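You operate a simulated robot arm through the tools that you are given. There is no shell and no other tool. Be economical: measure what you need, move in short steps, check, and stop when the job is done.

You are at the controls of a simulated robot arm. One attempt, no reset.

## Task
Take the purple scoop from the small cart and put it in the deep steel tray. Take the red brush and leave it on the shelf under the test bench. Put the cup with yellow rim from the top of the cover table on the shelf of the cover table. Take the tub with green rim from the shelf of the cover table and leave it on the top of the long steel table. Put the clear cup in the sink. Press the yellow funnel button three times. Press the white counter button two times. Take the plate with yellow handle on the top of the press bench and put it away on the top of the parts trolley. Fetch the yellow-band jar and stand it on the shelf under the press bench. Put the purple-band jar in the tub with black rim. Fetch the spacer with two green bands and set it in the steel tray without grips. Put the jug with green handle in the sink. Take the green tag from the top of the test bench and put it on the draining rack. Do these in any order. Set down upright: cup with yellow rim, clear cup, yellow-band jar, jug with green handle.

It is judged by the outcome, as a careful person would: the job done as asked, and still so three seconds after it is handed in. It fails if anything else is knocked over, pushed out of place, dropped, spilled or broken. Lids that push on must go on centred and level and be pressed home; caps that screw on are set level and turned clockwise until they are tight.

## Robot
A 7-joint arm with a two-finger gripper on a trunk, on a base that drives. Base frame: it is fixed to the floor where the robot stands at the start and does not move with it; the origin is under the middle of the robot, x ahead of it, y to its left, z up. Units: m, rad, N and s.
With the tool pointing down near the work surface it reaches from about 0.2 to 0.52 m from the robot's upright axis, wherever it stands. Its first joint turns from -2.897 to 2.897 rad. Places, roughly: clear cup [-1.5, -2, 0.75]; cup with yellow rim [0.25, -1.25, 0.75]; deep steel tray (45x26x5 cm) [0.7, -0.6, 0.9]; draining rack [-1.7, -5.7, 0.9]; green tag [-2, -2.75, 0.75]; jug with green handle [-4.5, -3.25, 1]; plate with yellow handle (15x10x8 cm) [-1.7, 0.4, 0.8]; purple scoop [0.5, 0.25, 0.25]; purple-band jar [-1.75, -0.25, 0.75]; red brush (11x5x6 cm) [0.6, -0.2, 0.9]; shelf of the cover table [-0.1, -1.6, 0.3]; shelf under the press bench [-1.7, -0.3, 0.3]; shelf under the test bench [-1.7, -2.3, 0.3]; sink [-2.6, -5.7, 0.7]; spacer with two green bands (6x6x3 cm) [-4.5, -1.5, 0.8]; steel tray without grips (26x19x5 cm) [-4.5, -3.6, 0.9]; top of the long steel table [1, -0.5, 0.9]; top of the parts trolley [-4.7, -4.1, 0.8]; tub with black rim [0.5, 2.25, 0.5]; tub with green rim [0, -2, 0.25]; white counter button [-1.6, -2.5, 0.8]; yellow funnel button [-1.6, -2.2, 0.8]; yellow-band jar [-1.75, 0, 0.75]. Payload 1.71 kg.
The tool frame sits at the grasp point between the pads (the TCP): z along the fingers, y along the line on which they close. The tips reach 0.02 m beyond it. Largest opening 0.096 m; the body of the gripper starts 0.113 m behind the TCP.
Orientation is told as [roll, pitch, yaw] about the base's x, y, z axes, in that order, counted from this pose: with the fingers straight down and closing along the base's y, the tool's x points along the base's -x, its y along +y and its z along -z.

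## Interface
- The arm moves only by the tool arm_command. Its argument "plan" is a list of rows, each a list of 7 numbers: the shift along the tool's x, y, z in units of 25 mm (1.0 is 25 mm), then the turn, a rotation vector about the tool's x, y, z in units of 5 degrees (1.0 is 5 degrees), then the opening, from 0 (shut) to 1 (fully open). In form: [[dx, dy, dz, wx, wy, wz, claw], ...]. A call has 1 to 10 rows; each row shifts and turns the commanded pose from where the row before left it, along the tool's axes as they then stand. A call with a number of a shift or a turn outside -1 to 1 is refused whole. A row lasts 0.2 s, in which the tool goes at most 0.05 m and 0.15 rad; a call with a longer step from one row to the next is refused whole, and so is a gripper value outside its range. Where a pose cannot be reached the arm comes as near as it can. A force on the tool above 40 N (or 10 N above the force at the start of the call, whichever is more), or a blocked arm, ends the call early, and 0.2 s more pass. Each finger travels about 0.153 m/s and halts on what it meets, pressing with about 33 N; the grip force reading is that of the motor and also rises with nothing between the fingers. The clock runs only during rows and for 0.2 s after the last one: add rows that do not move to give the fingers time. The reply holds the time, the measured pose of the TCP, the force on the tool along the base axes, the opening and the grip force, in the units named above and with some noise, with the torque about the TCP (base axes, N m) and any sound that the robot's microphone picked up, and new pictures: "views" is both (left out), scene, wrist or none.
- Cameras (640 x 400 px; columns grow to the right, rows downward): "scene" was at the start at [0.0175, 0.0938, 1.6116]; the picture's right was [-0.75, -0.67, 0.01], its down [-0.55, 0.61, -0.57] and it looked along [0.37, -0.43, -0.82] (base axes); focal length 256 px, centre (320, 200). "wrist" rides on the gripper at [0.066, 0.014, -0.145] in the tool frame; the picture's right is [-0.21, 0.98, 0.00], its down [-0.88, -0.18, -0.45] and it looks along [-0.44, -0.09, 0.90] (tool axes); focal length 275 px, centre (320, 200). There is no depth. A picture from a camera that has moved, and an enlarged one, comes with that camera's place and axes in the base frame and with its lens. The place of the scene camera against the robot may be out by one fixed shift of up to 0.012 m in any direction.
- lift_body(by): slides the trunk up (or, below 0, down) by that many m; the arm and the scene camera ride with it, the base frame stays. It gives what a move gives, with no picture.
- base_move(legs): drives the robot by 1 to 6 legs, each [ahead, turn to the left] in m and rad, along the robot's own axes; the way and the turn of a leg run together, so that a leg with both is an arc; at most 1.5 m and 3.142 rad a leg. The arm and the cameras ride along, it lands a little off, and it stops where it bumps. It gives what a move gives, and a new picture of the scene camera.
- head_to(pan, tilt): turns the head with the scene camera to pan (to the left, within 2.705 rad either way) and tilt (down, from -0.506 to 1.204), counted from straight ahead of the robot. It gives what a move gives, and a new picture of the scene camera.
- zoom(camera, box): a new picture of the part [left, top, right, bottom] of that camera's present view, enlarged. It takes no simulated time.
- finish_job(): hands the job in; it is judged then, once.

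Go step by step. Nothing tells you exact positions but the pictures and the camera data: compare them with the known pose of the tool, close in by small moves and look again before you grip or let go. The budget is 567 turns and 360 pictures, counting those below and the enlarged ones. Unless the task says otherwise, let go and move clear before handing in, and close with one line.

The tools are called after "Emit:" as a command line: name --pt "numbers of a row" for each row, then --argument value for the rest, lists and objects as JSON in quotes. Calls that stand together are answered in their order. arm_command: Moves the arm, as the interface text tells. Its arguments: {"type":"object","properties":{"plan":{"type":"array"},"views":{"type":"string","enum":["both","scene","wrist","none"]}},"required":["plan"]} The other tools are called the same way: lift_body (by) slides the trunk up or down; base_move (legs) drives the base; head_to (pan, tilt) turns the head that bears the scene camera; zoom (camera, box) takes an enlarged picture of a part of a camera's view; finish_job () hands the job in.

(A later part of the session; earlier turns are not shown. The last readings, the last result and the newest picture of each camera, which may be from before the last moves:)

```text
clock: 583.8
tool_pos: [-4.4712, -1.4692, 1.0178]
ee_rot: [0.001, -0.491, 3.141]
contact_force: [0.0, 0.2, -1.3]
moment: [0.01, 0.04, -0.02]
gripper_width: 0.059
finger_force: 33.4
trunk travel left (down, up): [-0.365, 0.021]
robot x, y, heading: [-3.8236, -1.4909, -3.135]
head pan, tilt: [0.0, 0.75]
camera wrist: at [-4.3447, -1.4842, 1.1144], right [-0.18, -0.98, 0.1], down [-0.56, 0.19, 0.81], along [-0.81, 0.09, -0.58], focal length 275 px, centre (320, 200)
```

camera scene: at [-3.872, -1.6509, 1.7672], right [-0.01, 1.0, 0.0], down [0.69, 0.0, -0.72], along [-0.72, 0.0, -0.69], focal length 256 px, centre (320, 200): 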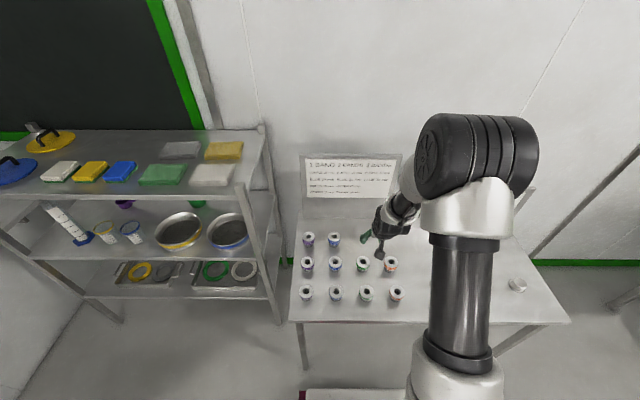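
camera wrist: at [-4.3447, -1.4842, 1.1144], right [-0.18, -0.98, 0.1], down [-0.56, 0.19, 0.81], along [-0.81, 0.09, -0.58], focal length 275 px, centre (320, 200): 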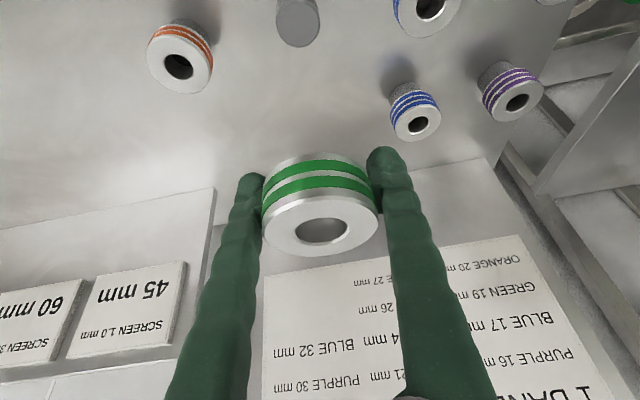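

I have the spacer. I'll drive round the partition to the tray beside the hatch, approaching diagonally between the trolley and hatch.

Emit:
arm_command --pt "-0.47 0 -0.88 0 0 0 0.4" --pt "-0.47 0 -0.88 0 0 0 0.4" --views "none"

Emit:
base_move --legs '[[-0.85, 0], [0, 1.571], [1.4, 0], [1.36, 0], [0, -1.0], [0.45, 0]]'

Emit:
base_move --legs '[[0, -1.25]]'

```text
clock: 584.4
tool_pos: [-4.4717, -1.4694, 1.0659]
ee_rot: [0.0, -0.491, 3.141]
contact_force: [0.7, 0.1, -1.3]
moment: [0.01, 0.03, 0.04]
gripper_width: 0.0589
finger_force: 32.9
trunk travel left (down, up): [-0.365, 0.021]
robot x, y, heading: [-3.8231, -1.4874, -3.132]
head pan, tilt: [0.0, 0.75]
```

```text
clock: 613.1
tool_pos: [-3.8969, -4.8223, 1.0671]
ee_rot: [0.0, -0.491, -2.574]
contact_force: [-1.4, -0.1, -1.8]
moment: [0.01, 0.01, -0.01]
gripper_width: 0.0589
finger_force: 33.7
trunk travel left (down, up): [-0.365, 0.021]
robot x, y, heading: [-3.337, -4.487, -2.571]
head pan, tilt: [0.0, 0.75]
camera scene: at [-3.2982, -4.6504, 1.7671], right [-0.54, 0.84, 0.0], down [0.58, 0.38, -0.72], along [-0.6, -0.39, -0.69], focal length 256 px, centre (320, 200)
```

scene: 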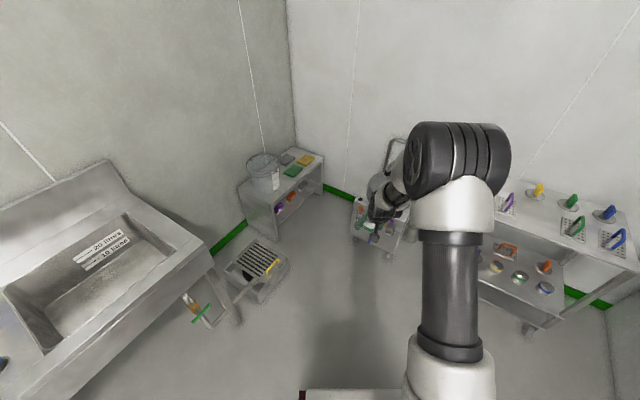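

```text
clock: 617.2
tool_pos: [-3.8209, -4.0717, 1.0763]
ee_rot: [-0.001, -0.507, 2.456]
contact_force: [0.1, -0.1, -0.2]
moment: [0.05, 0.04, 0.01]
gripper_width: 0.0585
finger_force: 33.2
trunk travel left (down, up): [-0.365, 0.021]
robot x, y, heading: [-3.3427, -4.4877, 2.459]
head pan, tilt: [0.0, 0.75]
camera scene: at [-3.4774, -4.5819, 1.7672], right [0.63, 0.78, 0.0], down [0.54, -0.44, -0.72], along [-0.56, 0.45, -0.69], focal length 256 px, centre (320, 200)
```

scene: 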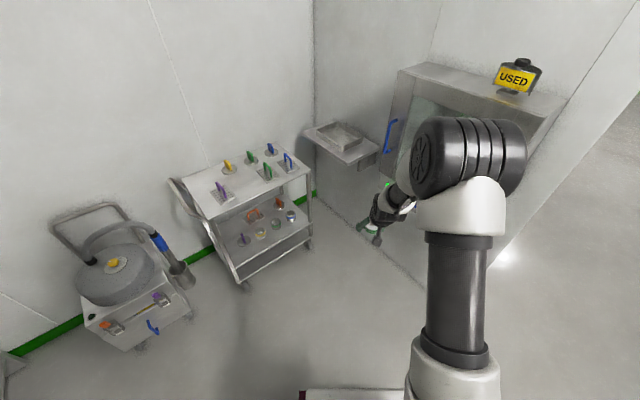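

Emit:
base_move --legs '[[0.78, 0]]'

Emit:
arm_command --pt "0 0 0 0 0 0 0.4" --views "wrist"

```text
clock: 621.7
tool_pos: [-4.4178, -3.5933, 1.0852]
ee_rot: [0.0, -0.52, 2.458]
contact_force: [-0.2, 0.8, -0.3]
moment: [0.0, 0.01, -0.02]
gripper_width: 0.059
finger_force: 32.7
trunk travel left (down, up): [-0.365, 0.021]
robot x, y, heading: [-3.9446, -3.9988, 2.465]
head pan, tilt: [0.0, 0.75]
camera scene: at [-4.0859, -4.0917, 1.7672], right [0.63, 0.78, 0.0], down [0.54, -0.44, -0.72], along [-0.56, 0.45, -0.69], focal length 256 px, centre (320, 200)
```

scene: 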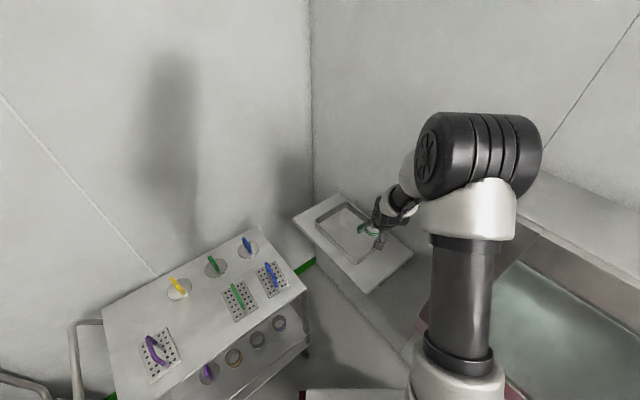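

```text
clock: 622.1
tool_pos: [-4.4042, -3.6035, 1.0933]
ee_rot: [0.0, -0.535, 2.459]
contact_force: [-0.8, 0.1, -1.9]
moment: [0.02, -0.02, -0.01]
gripper_width: 0.0587
finger_force: 33.3
trunk travel left (down, up): [-0.365, 0.021]
robot x, y, heading: [-3.9492, -3.9984, 2.466]
head pan, tilt: [0.0, 0.75]
camera wrist: at [-4.3115, -3.6966, 1.1858], right [-0.75, -0.65, 0.1], down [-0.29, 0.48, 0.83], along [-0.59, 0.6, -0.55], focal length 275 px, centre (320, 200)
```

wrist: 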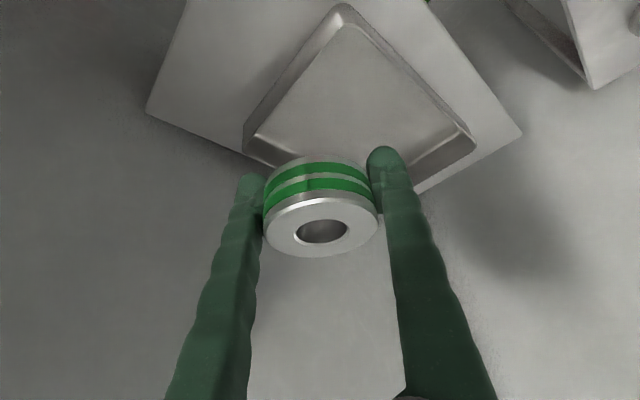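

Emit:
arm_command --pt "-0.36 0.36 0.96 0 0 0 0.4" --pt "-0.36 0.36 0.96 0 0 0 0.4" --pt "-0.36 0.36 0.96 0 0 0 0.4" --pt "-0.36 0.36 0.96 0 0 0 0.4" --pt "-0.36 0.36 0.96 0 0 0 0.4" --views "wrist"

```text
clock: 623.3
tool_pos: [-4.5116, -3.5754, 1.014]
ee_rot: [-0.001, -0.536, 2.459]
contact_force: [-0.8, -0.4, -1.4]
moment: [0.0, -0.01, -0.03]
gripper_width: 0.0585
finger_force: 32.9
trunk travel left (down, up): [-0.365, 0.021]
robot x, y, heading: [-3.9483, -3.9977, 2.462]
head pan, tilt: [0.0, 0.75]
camera wrist: at [-4.4186, -3.6692, 1.1058], right [-0.75, -0.65, 0.1], down [-0.29, 0.47, 0.83], along [-0.59, 0.6, -0.55], focal length 275 px, centre (320, 200)
```

wrist: 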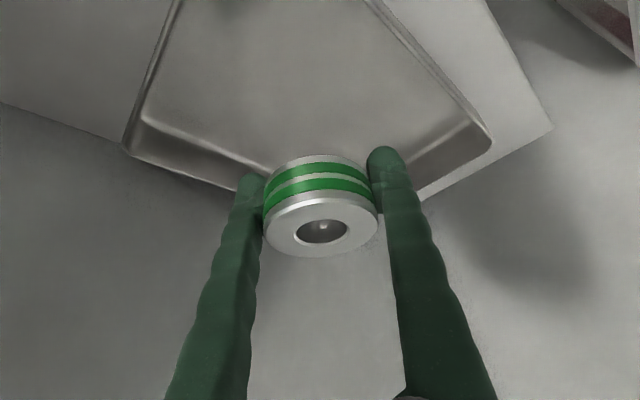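

Emit:
arm_command --pt "0.5 0 0.86 0 0 0 0.4" --pt "0.5 0 0.86 0 0 0 0.4" --pt "0.4 0 0.7 0 0 0 0.4" --views "wrist"

```text
clock: 624.1
tool_pos: [-4.5124, -3.5747, 0.9447]
ee_rot: [0.001, -0.535, 2.458]
contact_force: [0.2, -0.2, -1.4]
moment: [0.0, 0.01, -0.01]
gripper_width: 0.0586
finger_force: 33.4
trunk travel left (down, up): [-0.365, 0.021]
robot x, y, heading: [-3.953, -3.9996, 2.463]
head pan, tilt: [0.0, 0.75]
camera wrist: at [-4.4187, -3.6682, 1.0353], right [-0.75, -0.65, 0.1], down [-0.29, 0.48, 0.83], along [-0.59, 0.6, -0.55], focal length 275 px, centre (320, 200)
```

wrist: 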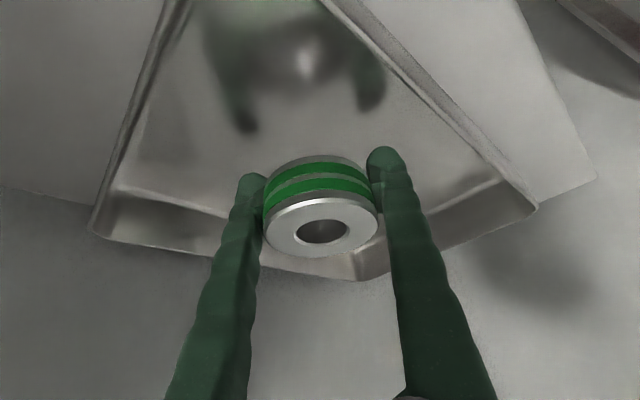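

Emit:
arm_command --pt "0.2 0 0.34 0 0 0 0.4" --pt "0.1 0 0.17 0 0 0 0.4" --pt "0 0 0 0 0 0 0.4" --views "none"

Emit:
arm_command --pt "0.06 0 0.1 0 0 0 0.4" --pt "0.06 0 0.1 0 0 0 0.4" --pt "0 0 0 0 0 0 0.4" --views "wrist"

```text
clock: 624.9
tool_pos: [-4.5105, -3.5759, 0.9307]
ee_rot: [0.0, -0.537, 2.459]
contact_force: [-0.1, -0.4, -0.8]
moment: [0.01, 0.02, 0.01]
gripper_width: 0.0589
finger_force: 33.4
trunk travel left (down, up): [-0.365, 0.021]
robot x, y, heading: [-3.9536, -4.001, 2.464]
head pan, tilt: [0.0, 0.75]
```

```text
clock: 625.7
tool_pos: [-4.5106, -3.5738, 0.9245]
ee_rot: [0.0, -0.538, 2.459]
contact_force: [-0.4, -0.2, -0.4]
moment: [0.0, 0.02, -0.01]
gripper_width: 0.059
finger_force: 33.2
trunk travel left (down, up): [-0.365, 0.021]
robot x, y, heading: [-3.9497, -3.9982, 2.466]
head pan, tilt: [0.0, 0.75]
camera wrist: at [-4.4179, -3.6683, 1.0156], right [-0.75, -0.65, 0.1], down [-0.29, 0.47, 0.83], along [-0.59, 0.6, -0.55], focal length 275 px, centre (320, 200)
```

wrist: 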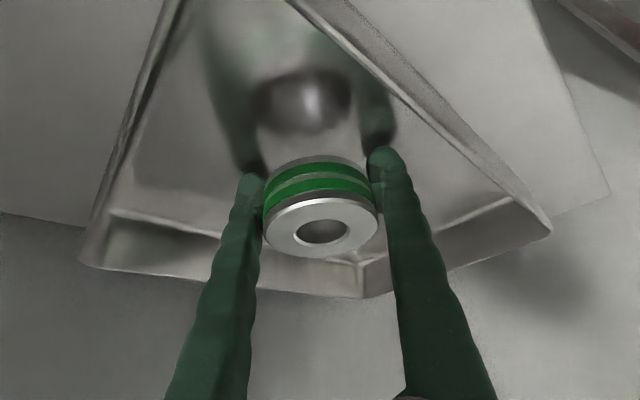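

Emit:
arm_command --pt "0.05 0 0.08 0 0 0 0.4" --pt "0.05 0 0.08 0 0 0 0.4" --pt "0 0 0 0 0 0 0.4" --views "none"

Emit:
arm_command --pt "0.05 0 0.08 0 0 0 0.4" --pt "0 0 0 0 0 0 0.4" --views "wrist"

```text
clock: 626.5
tool_pos: [-4.511, -3.5754, 0.9238]
ee_rot: [-0.001, -0.544, 2.46]
contact_force: [0.8, -1.4, 22.1]
moment: [-0.01, -0.01, -0.07]
gripper_width: 0.0586
finger_force: 32.5
trunk travel left (down, up): [-0.365, 0.021]
robot x, y, heading: [-3.9463, -3.9992, 2.467]
head pan, tilt: [0.0, 0.75]
```

```text
clock: 627.0
tool_pos: [-4.5024, -3.5821, 0.9312]
ee_rot: [-0.003, -0.56, 2.46]
contact_force: [0.1, 0.3, -2.0]
moment: [0.0, 0.03, 0.02]
gripper_width: 0.0586
finger_force: 33.5
trunk travel left (down, up): [-0.365, 0.021]
robot x, y, heading: [-3.9512, -3.9991, 2.468]
head pan, tilt: [0.0, 0.75]
stopped in row 2: the force on the tool passed its limit at 42 N (the readings are from after the stop); the commanded pose is now the measured one
camera wrist: at [-4.4074, -3.6766, 1.0194], right [-0.75, -0.65, 0.11], down [-0.28, 0.46, 0.84], along [-0.6, 0.6, -0.53], focal length 275 px, centre (320, 200)
```

wrist: 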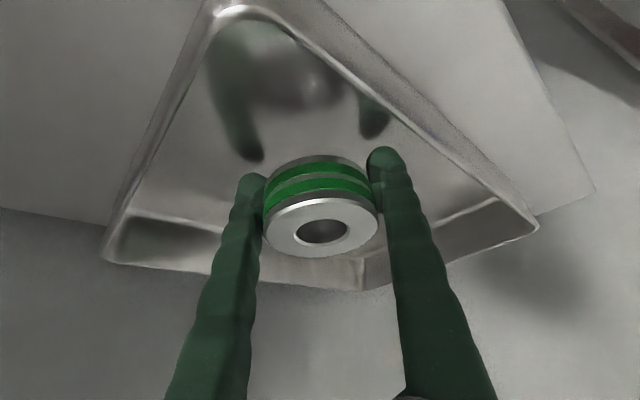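

Emit:
arm_command --pt "0.1 0 0.17 0 0 0 0.4" --pt "0 0 0 0 0 0 0.6" --pt "0 0 0 0 0 0 0.75" --pt "0 0 0 0 0 0 0.75" --pt "0 0 -0.5 0 0 0 0.75" --pt "0 0 -1 0 0 0 0.75" --pt "0 0 -1 0 0 0 0.75" --pt "0 0 -1 0 0 0 0.75" --pt "0 0 -1 0 0 0 0.75" --views "wrist"

```text
clock: 629.0
tool_pos: [-4.4555, -3.6215, 1.023]
ee_rot: [0.0, -0.561, 2.46]
contact_force: [-0.5, -1.0, -0.7]
moment: [-0.02, 0.03, 0.04]
gripper_width: 0.0717
finger_force: 0.0
trunk travel left (down, up): [-0.365, 0.021]
robot x, y, heading: [-3.9499, -4.0017, 2.462]
head pan, tilt: [0.0, 0.75]
camera wrist: at [-4.3614, -3.715, 1.1102], right [-0.75, -0.65, 0.11], down [-0.28, 0.46, 0.84], along [-0.6, 0.6, -0.53], focal length 275 px, centre (320, 200)
```

wrist: 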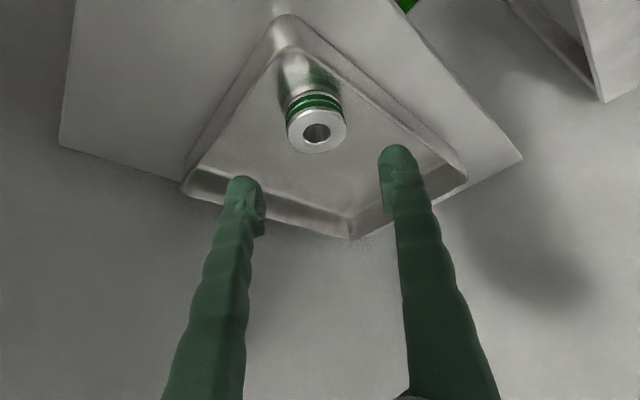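

The spacer is in the tray. The trolley has a free slot for the yellow-handled plate at ≈(−4.63, −4.205). I'll head to the press bench now.

Emit:
base_move --legs '[[-0.8, 0], [0, -2.46], [1.45, 0], [1.0, 0], [0, 1.571], [1.5, 0]]'

Emit:
base_move --legs '[[1.5, 0], [1.5, 0], [0.3, 0], [0, 1.571]]'

```text
clock: 665.2
tool_pos: [-0.9426, -2.3558, 1.0217]
ee_rot: [-0.001, -0.559, 1.584]
contact_force: [0.6, 1.3, 0.7]
moment: [-0.02, -0.02, -0.01]
gripper_width: 0.072
finger_force: 0.0
trunk travel left (down, up): [-0.365, 0.021]
robot x, y, heading: [-0.9086, -2.9884, 1.592]
head pan, tilt: [0.0, 0.75]
camera scene: at [-1.061, -2.9442, 1.7672], right [1.0, 0.02, 0.0], down [0.01, -0.69, -0.72], along [-0.01, 0.72, -0.69], focal length 256 px, centre (320, 200)
```

scene: 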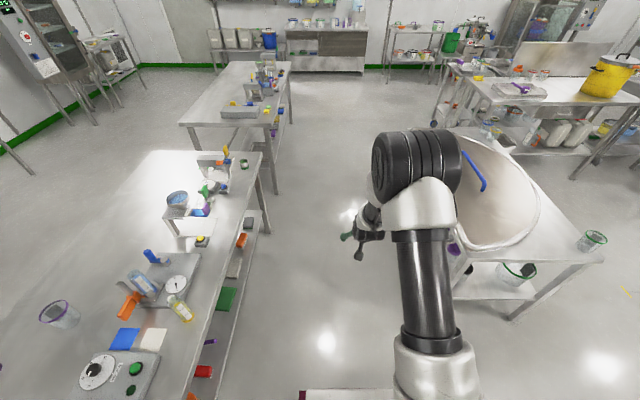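

```text
clock: 687.0
tool_pos: [-1.6168, 0.2753, 1.0323]
ee_rot: [0.0, -0.575, -3.113]
contact_force: [0.5, -0.1, 0.2]
moment: [0.03, 0.0, -0.03]
gripper_width: 0.0719
finger_force: 0.1
trunk travel left (down, up): [-0.365, 0.021]
robot x, y, heading: [-1.0024, 0.3268, -3.104]
head pan, tilt: [0.0, 0.75]
camera scene: at [-1.046, 0.1615, 1.7672], right [-0.03, 1.0, 0.0], down [0.69, 0.02, -0.72], along [-0.72, -0.02, -0.69], focal length 256 px, centre (320, 200)
```

scene: 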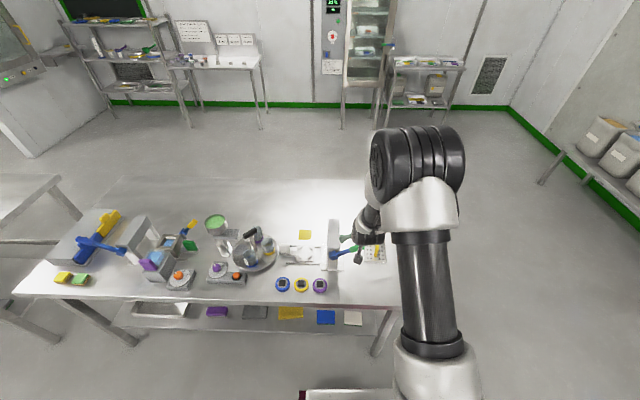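

Emit:
zoom --camera "scene" --box '[250, 200, 410, 310]'

Emit:
arm_command --pt "0 0 0 0 0 0 0.75" --views "wrist"

```text
3.64 times, centred on (330, 255) of scene
camera zoom: at [-1.046, 0.1615, 1.7672], right [-0.03, 1.0, 0.0], down [0.69, 0.02, -0.72], along [-0.72, -0.02, -0.69], focal length 932 px, centre (284, 0)
```

zoom: 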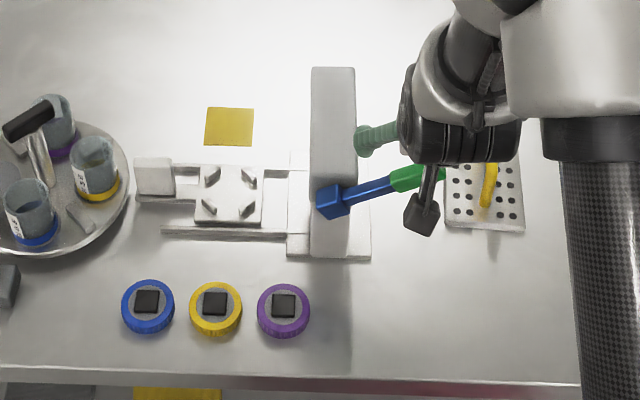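

```text
clock: 687.4
tool_pos: [-1.6013, 0.2767, 1.0404]
ee_rot: [0.0, -0.591, -3.115]
contact_force: [0.2, -0.1, 0.7]
moment: [-0.01, -0.03, 0.01]
gripper_width: 0.0717
finger_force: 0.0
trunk travel left (down, up): [-0.365, 0.021]
robot x, y, heading: [-1.0019, 0.3243, -3.107]
head pan, tilt: [0.0, 0.75]
camera wrist: at [-1.4657, 0.2665, 1.1245], right [-0.14, -0.98, 0.12], down [-0.49, 0.17, 0.86], along [-0.86, 0.07, -0.5], focal length 275 px, centre (320, 200)
```

wrist: 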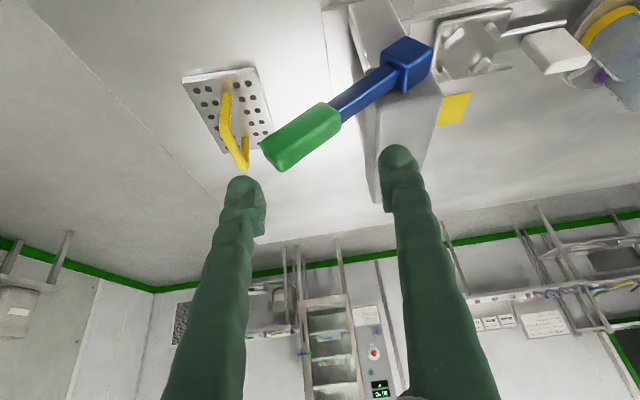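

The plate with the yellow handle is at ≈(−1.7, 0.39); the banded jars stand on the turntable to the left. I'll move above the plate.

Emit:
arm_command --pt "0 -1 0 0 0 0 0.5" --pt "0 -1 0 0 0 0 0.5" --pt "0 -1 0 0 0 0 0.5" --pt "0 -1 0 0 0 0 0.5" --pt "0 -0.7 0 0 0 0 0.5" --views "wrist"

Emit:
zoom --camera "wrist" --box '[240, 20, 400, 180]'

```text
clock: 688.6
tool_pos: [-1.6024, 0.3949, 1.0409]
ee_rot: [0.001, -0.591, -3.114]
contact_force: [0.0, 0.5, -0.9]
moment: [-0.03, 0.02, 0.03]
gripper_width: 0.0478
finger_force: 0.0
trunk travel left (down, up): [-0.365, 0.021]
robot x, y, heading: [-1.0061, 0.3234, -3.108]
head pan, tilt: [0.0, 0.75]
camera wrist: at [-1.4684, 0.3843, 1.1247], right [-0.14, -0.98, 0.12], down [-0.49, 0.17, 0.86], along [-0.86, 0.07, -0.5], focal length 275 px, centre (320, 200)
```

wrist: 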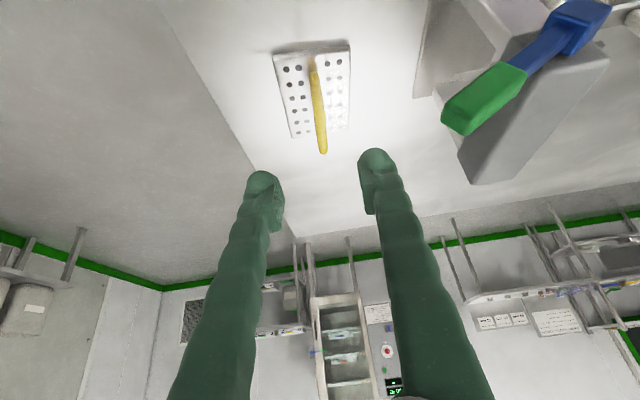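

```text
2.50 times, centred on (320, 100) of wrist
camera zoom: at [-1.4684, 0.3843, 1.1247], right [-0.14, -0.98, 0.12], down [-0.49, 0.17, 0.86], along [-0.86, 0.07, -0.5], focal length 688 px, centre (320, 450)
```

zoom: 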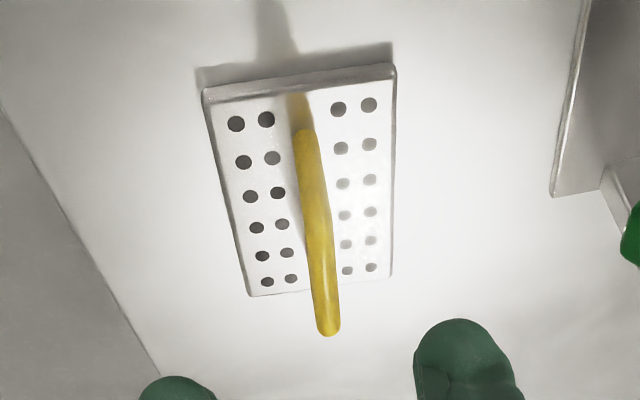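

The handle bar runs along x from −1.69 to −1.77 at y≈0.393, z≈0.87. I'll drive 0.1 m closer and descend.

Emit:
base_move --legs '[[0.1, 0]]'

Emit:
arm_command --pt "0.45 0 0.95 0 0 0 0.5" --pt "0.45 0 0.95 0 0 0 0.5" --pt "0.45 0 0.95 0 0 0 0.5" --pt "0.45 0 0.95 0 0 0 0.5" --views "wrist"

```text
clock: 689.8
tool_pos: [-1.6844, 0.3923, 1.0531]
ee_rot: [0.0, -0.609, -3.116]
contact_force: [-0.8, 0.4, -0.9]
moment: [-0.05, -0.12, 0.07]
gripper_width: 0.048
finger_force: 0.1
trunk travel left (down, up): [-0.365, 0.021]
robot x, y, heading: [-1.1049, 0.3192, -3.107]
head pan, tilt: [0.0, 0.75]
camera scene: at [-1.0882, 0.1602, 1.7681], right [-0.03, 1.0, 0.0], down [0.67, 0.02, -0.74], along [-0.74, -0.02, -0.67], focal length 256 px, centre (320, 200)
```

scene: 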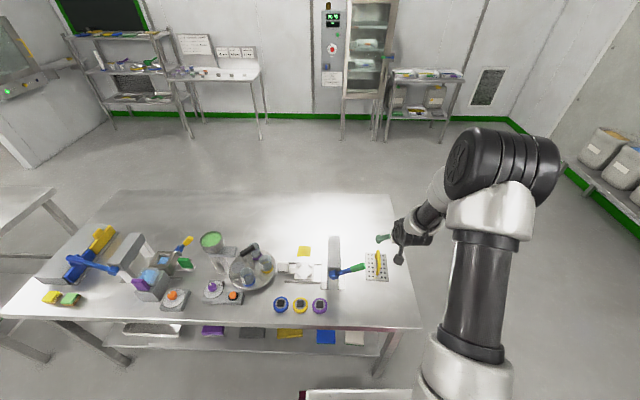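

```text
clock: 690.8
tool_pos: [-1.7158, 0.3917, 0.9408]
ee_rot: [0.0, -0.596, -3.116]
contact_force: [0.6, 0.5, -0.6]
moment: [-0.02, 0.02, -0.02]
gripper_width: 0.0482
finger_force: 0.1
trunk travel left (down, up): [-0.365, 0.021]
robot x, y, heading: [-1.1034, 0.3221, -3.108]
head pan, tilt: [0.0, 0.75]
camera wrist: at [-1.5791, 0.3805, 1.0234], right [-0.14, -0.98, 0.12], down [-0.48, 0.17, 0.86], along [-0.86, 0.07, -0.5], focal length 275 px, centre (320, 200)
```

wrist: 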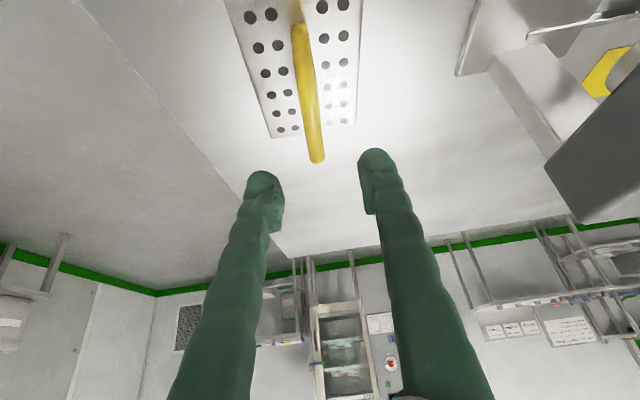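

Emit:
arm_command --pt "0.43 -0.03 0.97 0 0 0 0.5" --pt "0.43 -0.03 0.97 0 0 0 0.5" --pt "0.43 -0.03 0.97 0 0 0 0.5" --pt "0 0 0 0 0 0 0.2" --pt "0 0 0 0 0 0 0" --pt "0 0 0 0 0 0 0" --views "wrist"

```text
clock: 692.2
tool_pos: [-1.733, 0.3928, 0.862]
ee_rot: [0.0, -0.593, -3.115]
contact_force: [-0.8, -0.1, 0.7]
moment: [-0.03, 0.41, 0.06]
gripper_width: 0.0079
finger_force: 33.0
trunk travel left (down, up): [-0.365, 0.021]
robot x, y, heading: [-1.1037, 0.3266, -3.106]
head pan, tilt: [0.0, 0.75]
camera wrist: at [-1.5976, 0.3822, 0.9444], right [-0.14, -0.98, 0.12], down [-0.48, 0.17, 0.86], along [-0.86, 0.07, -0.5], focal length 275 px, centre (320, 200)
```

wrist: 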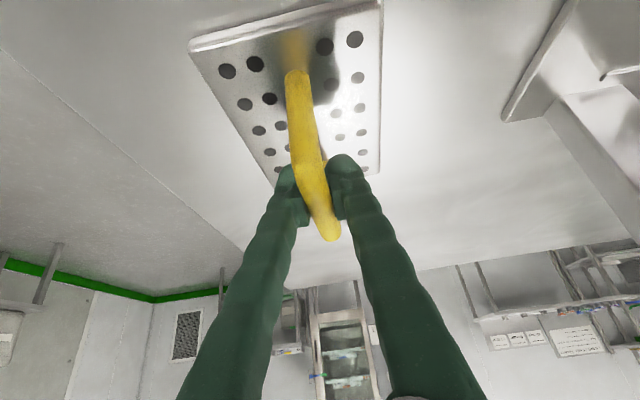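

Emit:
arm_command --pt "-0.56 0 -0.83 0 0 0 0" --pt "-0.56 0 -0.83 0 0 0 0" --pt "-0.56 0 -0.83 0 0 0 0" --pt "-0.56 0 -0.83 0 0 0 0" --pt "-0.56 0 -0.83 0 0 0 0" --pt "-0.56 0 -0.83 0 0 0 0" --pt "-0.56 0 -0.83 0 0 0 0" --pt "-0.56 0 -0.83 0 0 0 0" --views "wrist"

```text
clock: 694.0
tool_pos: [-1.7332, 0.3934, 1.0612]
ee_rot: [-0.001, -0.591, -3.116]
contact_force: [1.0, 1.1, -4.3]
moment: [0.0, -0.04, -0.01]
gripper_width: 0.0075
finger_force: 32.5
trunk travel left (down, up): [-0.365, 0.021]
robot x, y, heading: [-1.1034, 0.3182, -3.106]
head pan, tilt: [0.0, 0.75]
camera wrist: at [-1.5969, 0.3819, 1.1448], right [-0.14, -0.98, 0.12], down [-0.48, 0.17, 0.86], along [-0.86, 0.07, -0.5], focal length 275 px, centre (320, 200)
```

wrist: 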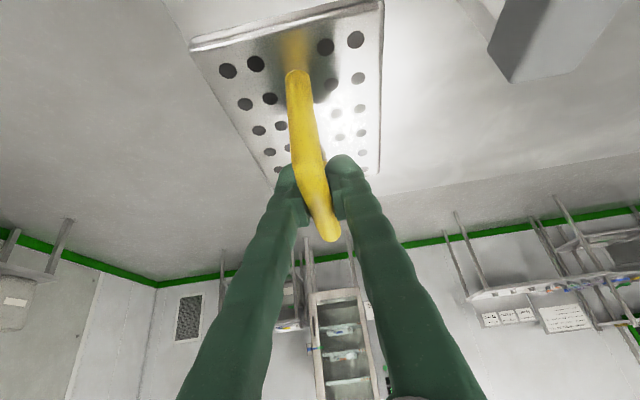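

The plate is held level. I'll drive to the parts trolley.

Emit:
base_move --legs '[[-0.25, 0], [0, 1.535], [1.5, 0], [1.5, 0], [1.52, 0], [0, -1.571]]'

Emit:
base_move --legs '[[1.4, 0], [1.2, 0]]'

```text
refused: 1.52 is not a number from -1.5 to 1.5
```

```text
clock: 696.1
tool_pos: [-1.8323, 0.3956, 1.0563]
ee_rot: [-0.003, -0.581, -3.126]
contact_force: [0.9, -0.9, -3.2]
moment: [-0.02, 0.07, -0.04]
gripper_width: 0.0076
finger_force: 33.1
trunk travel left (down, up): [-0.365, 0.021]
robot x, y, heading: [-1.1974, 0.316, 3.138]
head pan, tilt: [0.0, 0.75]
stopped in leg 1: the robot was blocked; the commanded pose is now the measured one
camera scene: at [-1.2358, 0.154, 1.7674], right [0.01, 1.0, 0.0], down [0.69, 0.0, -0.73], along [-0.73, 0.01, -0.69], focal length 256 px, centre (320, 200)
```

scene: 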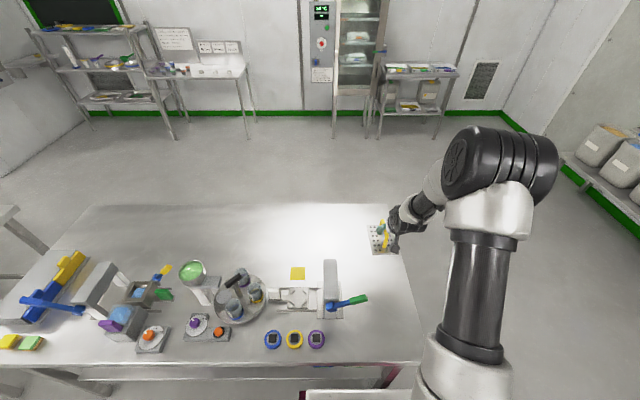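

A refused first leg let the second call run and I nudged the bench edge; it stopped immediately and nothing looks displaced. I'll back away with corrected legs.

Emit:
base_move --legs '[[-0.35, 0], [0, 1.571], [1.5, 0], [1.5, 0], [1.5, 0], [0, -1.571]]'

```text
clock: 730.1
tool_pos: [-1.5924, -4.0842, 1.0573]
ee_rot: [0.0, -0.584, -3.127]
contact_force: [0.1, 0.4, -3.4]
moment: [-0.03, -0.01, 0.02]
gripper_width: 0.0075
finger_force: 33.1
trunk travel left (down, up): [-0.365, 0.021]
robot x, y, heading: [-0.9604, -4.1701, 3.14]
head pan, tilt: [0.0, 0.75]
camera scene: at [-1.0113, -4.3308, 1.7672], right [0.01, 1.0, 0.0], down [0.69, 0.0, -0.72], along [-0.72, 0.0, -0.69], focal length 256 px, centre (320, 200)
```

scene: 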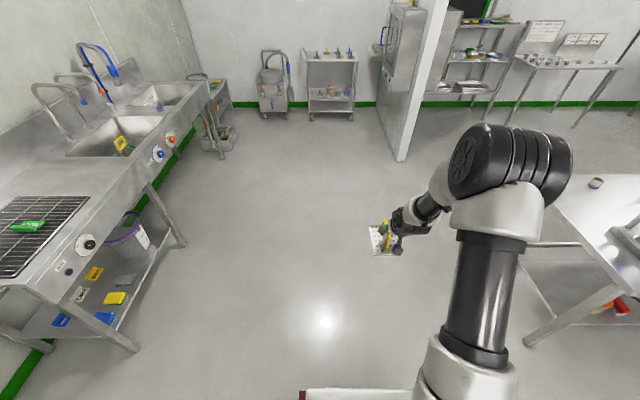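

Emit:
base_move --legs '[[1.4, 0.0], [1.25, 0.0]]'

```text
clock: 743.8
tool_pos: [-4.2188, -4.0677, 1.0678]
ee_rot: [-0.001, -0.6, -3.128]
contact_force: [-0.5, -0.4, -3.5]
moment: [-0.02, -0.04, -0.02]
gripper_width: 0.0071
finger_force: 32.5
trunk travel left (down, up): [-0.365, 0.021]
robot x, y, heading: [-3.6031, -4.1519, 3.131]
head pan, tilt: [0.0, 0.75]
camera scene: at [-3.6556, -4.3145, 1.7672], right [0.01, 1.0, 0.0], down [0.69, -0.01, -0.72], along [-0.72, 0.01, -0.69], focal length 256 px, centre (320, 200)
```

scene: 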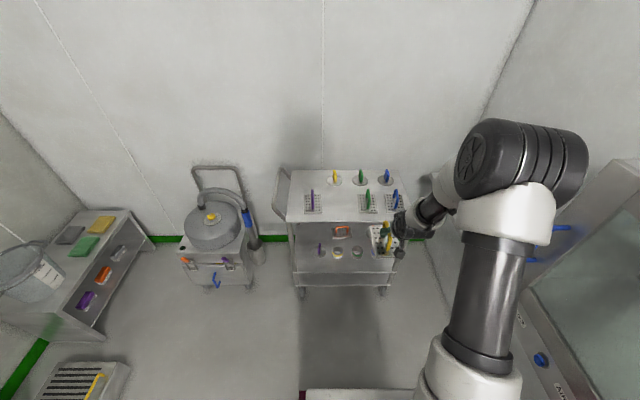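

Emit:
arm_command --pt "0 0.9 0 0 0 0 0" --pt "0 0.9 0 0 0 0 0" --pt "0 0.9 0 0 0 0 0" --pt "0 0.9 0 0 0 0 0" --pt "0 0.9 0 0 0 0 0" --pt "0 0.7 0 0 0 0 0" --views "none"

Emit:
base_move --legs '[[0.38, 0]]'

Emit:
arm_command --pt "0 0 0 0 0 0 0" --views "wrist"

```text
clock: 745.2
tool_pos: [-4.2009, -4.1989, 1.0756]
ee_rot: [-0.002, -0.616, -3.126]
contact_force: [0.4, 0.4, -4.2]
moment: [0.03, -0.04, -0.01]
gripper_width: 0.0076
finger_force: 32.5
trunk travel left (down, up): [-0.365, 0.021]
robot x, y, heading: [-3.6032, -4.1586, 3.137]
head pan, tilt: [0.0, 0.75]
```

```text
clock: 747.8
tool_pos: [-4.5813, -4.1969, 1.0758]
ee_rot: [-0.004, -0.614, -3.122]
contact_force: [0.1, 0.4, -4.1]
moment: [0.0, -0.01, 0.0]
gripper_width: 0.0076
finger_force: 33.4
trunk travel left (down, up): [-0.365, 0.021]
robot x, y, heading: [-3.9799, -4.1484, 3.139]
head pan, tilt: [0.0, 0.75]
camera scene: at [-4.0361, -4.3124, 1.7671], right [0.0, 1.0, 0.0], down [0.7, 0.0, -0.72], along [-0.72, 0.0, -0.7], focal length 256 px, centre (320, 200)
```

scene: 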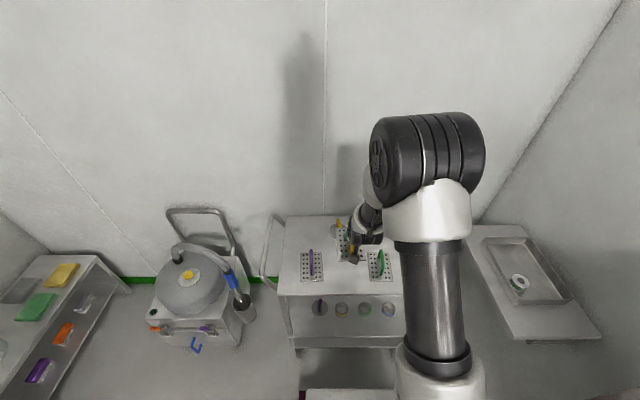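

```text
clock: 748.2
tool_pos: [-4.5643, -4.1978, 1.0847]
ee_rot: [0.0, -0.631, -3.121]
contact_force: [-0.1, 0.0, -3.6]
moment: [0.02, -0.08, 0.0]
gripper_width: 0.0075
finger_force: 32.9
trunk travel left (down, up): [-0.365, 0.021]
robot x, y, heading: [-3.9837, -4.149, 3.141]
head pan, tilt: [0.0, 0.75]
camera wrist: at [-4.4264, -4.2096, 1.163], right [-0.15, -0.98, 0.12], down [-0.45, 0.17, 0.88], along [-0.88, 0.08, -0.47], focal length 275 px, centre (320, 200)
```

wrist: 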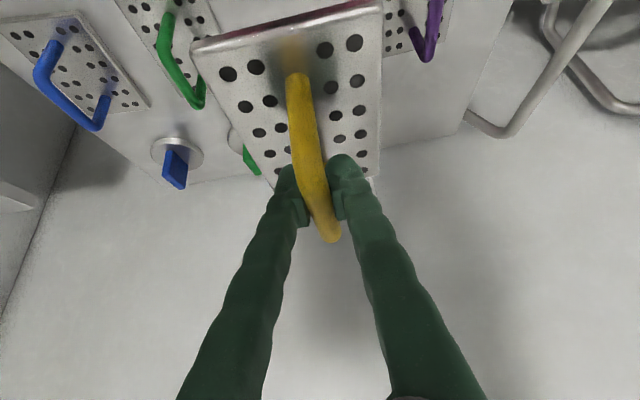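

Emit:
arm_command --pt "0.28 0 0.93 0 0.063 0 0" --pt "0.28 0 0.93 0 0.063 0 0" --pt "0.28 0 0.93 0 0.063 0 0" --pt "0.28 0 0.93 0 0.063 0 0" --pt "0.28 0 0.93 0 0.063 0 0" --pt "0.28 0 0.93 0 0.063 0 0" --views "wrist"

Emit:
zoom --camera "scene" --box '[280, 200, 420, 310]'

```text
clock: 749.6
tool_pos: [-4.6116, -4.1986, 0.9464]
ee_rot: [-0.001, -0.599, -3.122]
contact_force: [0.4, 0.3, -3.5]
moment: [0.01, -0.04, 0.0]
gripper_width: 0.0076
finger_force: 33.2
trunk travel left (down, up): [-0.365, 0.021]
robot x, y, heading: [-3.988, -4.1502, 3.14]
head pan, tilt: [0.0, 0.75]
camera wrist: at [-4.475, -4.2102, 1.0293], right [-0.15, -0.98, 0.11], down [-0.48, 0.17, 0.86], along [-0.86, 0.08, -0.5], focal length 275 px, centre (320, 200)
```

wrist: 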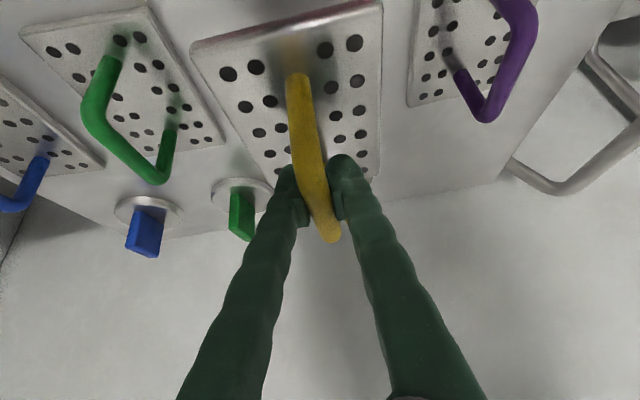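

```text
3.64 times, centred on (350, 255) of scene
camera zoom: at [-4.0355, -4.3124, 1.7671], right [0.0, 1.0, 0.0], down [0.69, 0.0, -0.72], along [-0.72, 0.0, -0.69], focal length 932 px, centre (211, 0)
```

zoom: 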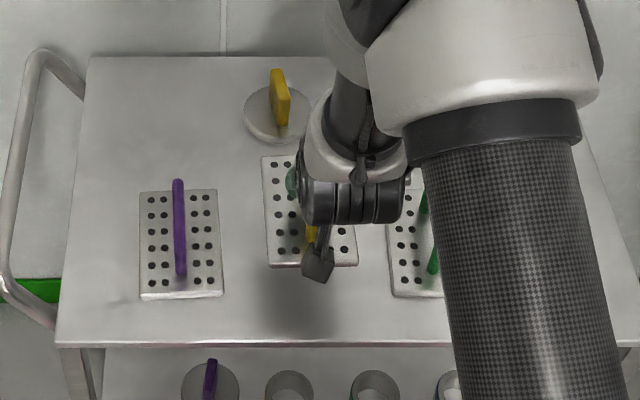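

Emit:
arm_command --pt "0.22 0 0.33 0 0 0 0" --pt "0.22 0 0.33 0 0 0 0" --pt "0.22 0 0.33 0 0 0 0" --pt "0.22 0 0.33 0 0 0 0" --pt "0.11 0 0.17 0 0 0 0" --pt "0 0 0 0 0 0 0" --views "wrist"

```text
clock: 751.0
tool_pos: [-4.6104, -4.1979, 0.9037]
ee_rot: [-0.002, -0.598, -3.122]
contact_force: [0.4, -0.9, -3.1]
moment: [0.01, -0.03, -0.02]
gripper_width: 0.0076
finger_force: 33.1
trunk travel left (down, up): [-0.365, 0.021]
robot x, y, heading: [-3.9868, -4.1489, 3.141]
head pan, tilt: [0.0, 0.75]
camera wrist: at [-4.4748, -4.2107, 0.986], right [-0.15, -0.98, 0.11], down [-0.48, 0.17, 0.86], along [-0.87, 0.08, -0.5], focal length 275 px, centre (320, 200)
```

wrist: 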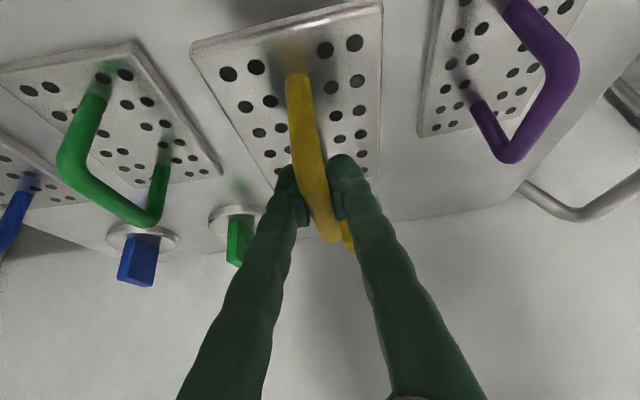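

Emit:
arm_command --pt "0.09 0 0.13 0 0 0 0" --pt "0.09 0 0.13 0 0 0 0" --pt "0.09 0 0.13 0 0 0 0" --pt "0 0 0 0 0 0 0" --views "none"

Emit:
arm_command --pt "0.09 0 0.13 0 0 0 0" --pt "0.09 0 0.13 0 0 0 0" --pt "0 0 0 0 0 0 0" --views "wrist"

```text
clock: 752.0
tool_pos: [-4.6111, -4.1987, 0.8915]
ee_rot: [-0.001, -0.598, -3.122]
contact_force: [0.2, 0.2, -3.1]
moment: [0.01, -0.01, -0.01]
gripper_width: 0.0077
finger_force: 33.0
trunk travel left (down, up): [-0.365, 0.021]
robot x, y, heading: [-3.9853, -4.1517, 3.139]
head pan, tilt: [0.0, 0.75]
```

```text
clock: 752.8
tool_pos: [-4.611, -4.1975, 0.8837]
ee_rot: [-0.002, -0.598, -3.122]
contact_force: [0.1, -0.1, -4.6]
moment: [-0.02, -0.02, -0.04]
gripper_width: 0.0075
finger_force: 33.1
trunk travel left (down, up): [-0.365, 0.021]
robot x, y, heading: [-3.9861, -4.1515, 3.139]
head pan, tilt: [0.0, 0.75]
camera wrist: at [-4.4747, -4.2102, 0.9659], right [-0.15, -0.98, 0.11], down [-0.48, 0.17, 0.86], along [-0.87, 0.08, -0.5], focal length 275 px, centre (320, 200)
```

wrist: 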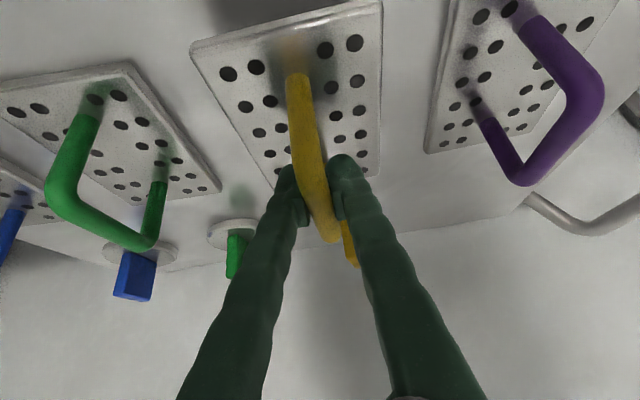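

Emit:
arm_command --pt "0.09 0 0.13 0 0 0 0" --pt "0.09 0 0.13 0 0 0 0" --pt "0 0 0 0 0 0 0" --views "none"

Emit:
arm_command --pt "0.07 0 0.1 0 0 0 0" --pt "0.07 0 0.1 0 0 0 0" --pt "0 0 0 0 0 0 0" --views "none"

Emit:
arm_command --pt "0.07 0 0.1 0 0 0 0" --pt "0.07 0 0.1 0 0 0 0" --pt "0 0 0 0 0 0 0" --views "wrist"

```text
clock: 753.6
tool_pos: [-4.6133, -4.1977, 0.8751]
ee_rot: [-0.003, -0.596, -3.122]
contact_force: [0.4, -0.3, -4.3]
moment: [-0.03, 0.02, -0.03]
gripper_width: 0.0074
finger_force: 32.9
trunk travel left (down, up): [-0.365, 0.021]
robot x, y, heading: [-3.9826, -4.1518, 3.133]
head pan, tilt: [0.0, 0.75]
```

```text
clock: 754.4
tool_pos: [-4.6114, -4.1975, 0.8695]
ee_rot: [-0.002, -0.597, -3.123]
contact_force: [0.5, 0.3, -3.3]
moment: [0.0, 0.01, -0.04]
gripper_width: 0.0074
finger_force: 33.3
trunk travel left (down, up): [-0.365, 0.021]
robot x, y, heading: [-3.9816, -4.1508, 3.133]
head pan, tilt: [0.0, 0.75]
```

```text
clock: 755.2
tool_pos: [-4.6114, -4.1981, 0.8644]
ee_rot: [-0.001, -0.597, -3.122]
contact_force: [-0.6, -0.1, -3.0]
moment: [0.0, 0.01, -0.03]
gripper_width: 0.0075
finger_force: 33.2
trunk travel left (down, up): [-0.365, 0.021]
robot x, y, heading: [-3.9865, -4.15, 3.145]
head pan, tilt: [0.0, 0.75]
camera wrist: at [-4.4749, -4.2098, 0.9465], right [-0.15, -0.98, 0.11], down [-0.48, 0.17, 0.86], along [-0.87, 0.08, -0.49], focal length 275 px, centre (320, 200)
```

wrist: 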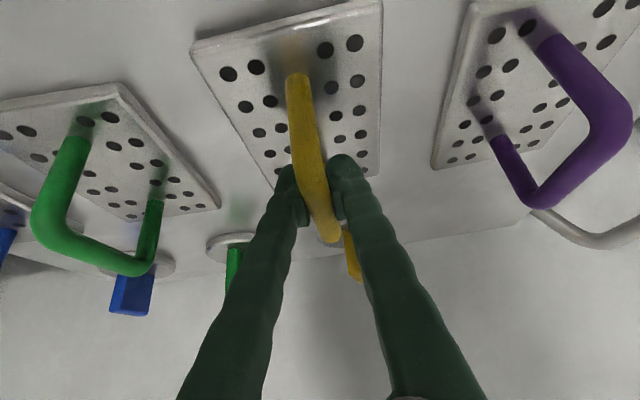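

Emit:
arm_command --pt "0.07 0 0.1 0 0 0 0" --pt "0.07 0 0.1 0 0 0 0" --pt "0 0 0 0 0 0 0" --views "none"

Emit:
arm_command --pt "0.07 0 0.1 0 0 0 0" --pt "0.07 0 0.1 0 0 0 0" --pt "0 0 0 0 0 0 0" --views "none"

Emit:
arm_command --pt "0.07 0 0.1 0 0 0 0" --pt "0.07 0 0.1 0 0 0 0" --pt "0 0 0 0 0 0 0" --views "wrist"

```text
clock: 756.0
tool_pos: [-4.6115, -4.1979, 0.8604]
ee_rot: [-0.003, -0.605, -3.125]
contact_force: [0.4, 2.6, 19.7]
moment: [0.01, -0.23, 0.06]
gripper_width: 0.0079
finger_force: 33.0
trunk travel left (down, up): [-0.365, 0.021]
robot x, y, heading: [-3.9826, -4.1491, 3.138]
head pan, tilt: [0.0, 0.75]
```

```text
clock: 756.8
tool_pos: [-4.6121, -4.1978, 0.8537]
ee_rot: [-0.002, -0.603, -3.121]
contact_force: [-6.6, 2.9, 24.6]
moment: [-0.05, -0.12, 0.09]
gripper_width: 0.0066
finger_force: 33.6
trunk travel left (down, up): [-0.365, 0.021]
robot x, y, heading: [-3.9882, -4.1528, 3.138]
head pan, tilt: [0.0, 0.75]
```

```text
clock: 757.6
tool_pos: [-4.6077, -4.1984, 0.8443]
ee_rot: [-0.001, -0.593, -3.12]
contact_force: [0.5, -0.4, -1.7]
moment: [0.06, 0.02, -0.02]
gripper_width: 0.0
finger_force: 29.4
trunk travel left (down, up): [-0.365, 0.021]
robot x, y, heading: [-3.9826, -4.1539, 3.14]
head pan, tilt: [0.0, 0.75]
camera wrist: at [-4.4723, -4.2101, 0.9273], right [-0.15, -0.98, 0.11], down [-0.48, 0.17, 0.86], along [-0.86, 0.08, -0.5], focal length 275 px, centre (320, 200)
```

wrist: 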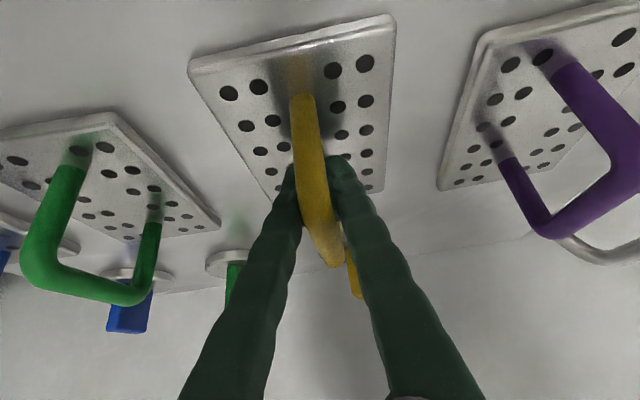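

The plate rests on the trolley; the fingers slipped just below the bar. I'll open and withdraw along the tool axis.

Emit:
arm_command --pt "0 0 0 0 0 0 0.3" --pt "0 0 0 0 0 0 0.5" --pt "0 0 0 0 0 0 0.5" --views "wrist"

```text
clock: 758.4
tool_pos: [-4.6104, -4.1979, 0.8457]
ee_rot: [-0.003, -0.599, -3.122]
contact_force: [-0.7, -0.2, 0.4]
moment: [0.04, 0.02, 0.02]
gripper_width: 0.048
finger_force: 0.1
trunk travel left (down, up): [-0.365, 0.021]
robot x, y, heading: [-3.9825, -4.155, 3.144]
head pan, tilt: [0.0, 0.75]
camera wrist: at [-4.474, -4.2098, 0.9284], right [-0.15, -0.98, 0.11], down [-0.48, 0.17, 0.86], along [-0.87, 0.08, -0.5], focal length 275 px, centre (320, 200)
```

wrist: 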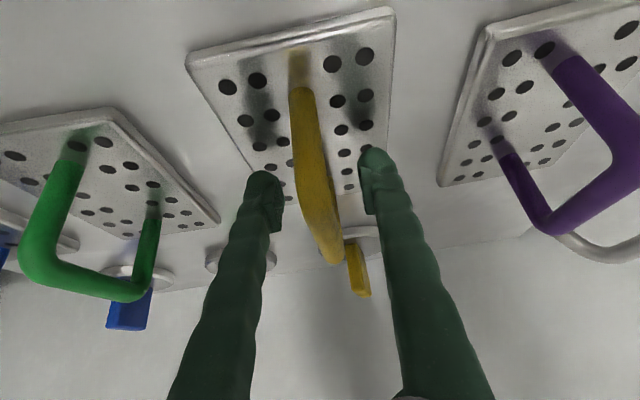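

Emit:
arm_command --pt "-0.3 0 -0.5 0 0 0 0.5" --pt "-0.5 0 -0.8 0 0 0 0.5" --pt "-0.5 0 -0.8 0 0 0 0.5" --pt "-0.5 0 -0.8 0 0 0 0.5" --pt "-0.5 0 -0.8 0 0 0 0.5" --pt "-0.5 0 -0.8 0 0 0 0.5" --pt "-0.5 0 -0.8 0 0 0 0.5" --pt "-0.5 0 -0.8 0 0 0 0.5" --views "wrist"

```text
clock: 760.2
tool_pos: [-4.6026, -4.1978, 1.0266]
ee_rot: [-0.002, -0.598, -3.123]
contact_force: [0.8, 0.3, 0.3]
moment: [0.01, -0.01, -0.03]
gripper_width: 0.0481
finger_force: 0.1
trunk travel left (down, up): [-0.365, 0.021]
robot x, y, heading: [-3.9841, -4.1529, 3.138]
head pan, tilt: [0.0, 0.75]
camera wrist: at [-4.4656, -4.2102, 1.1092], right [-0.15, -0.98, 0.11], down [-0.48, 0.17, 0.86], along [-0.87, 0.08, -0.49], focal length 275 px, centre (320, 200)
```

wrist: 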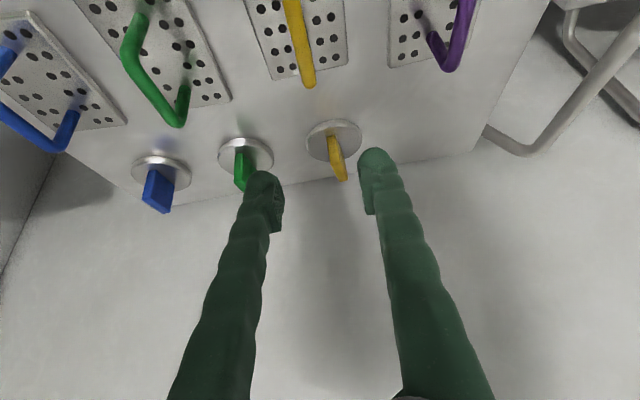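

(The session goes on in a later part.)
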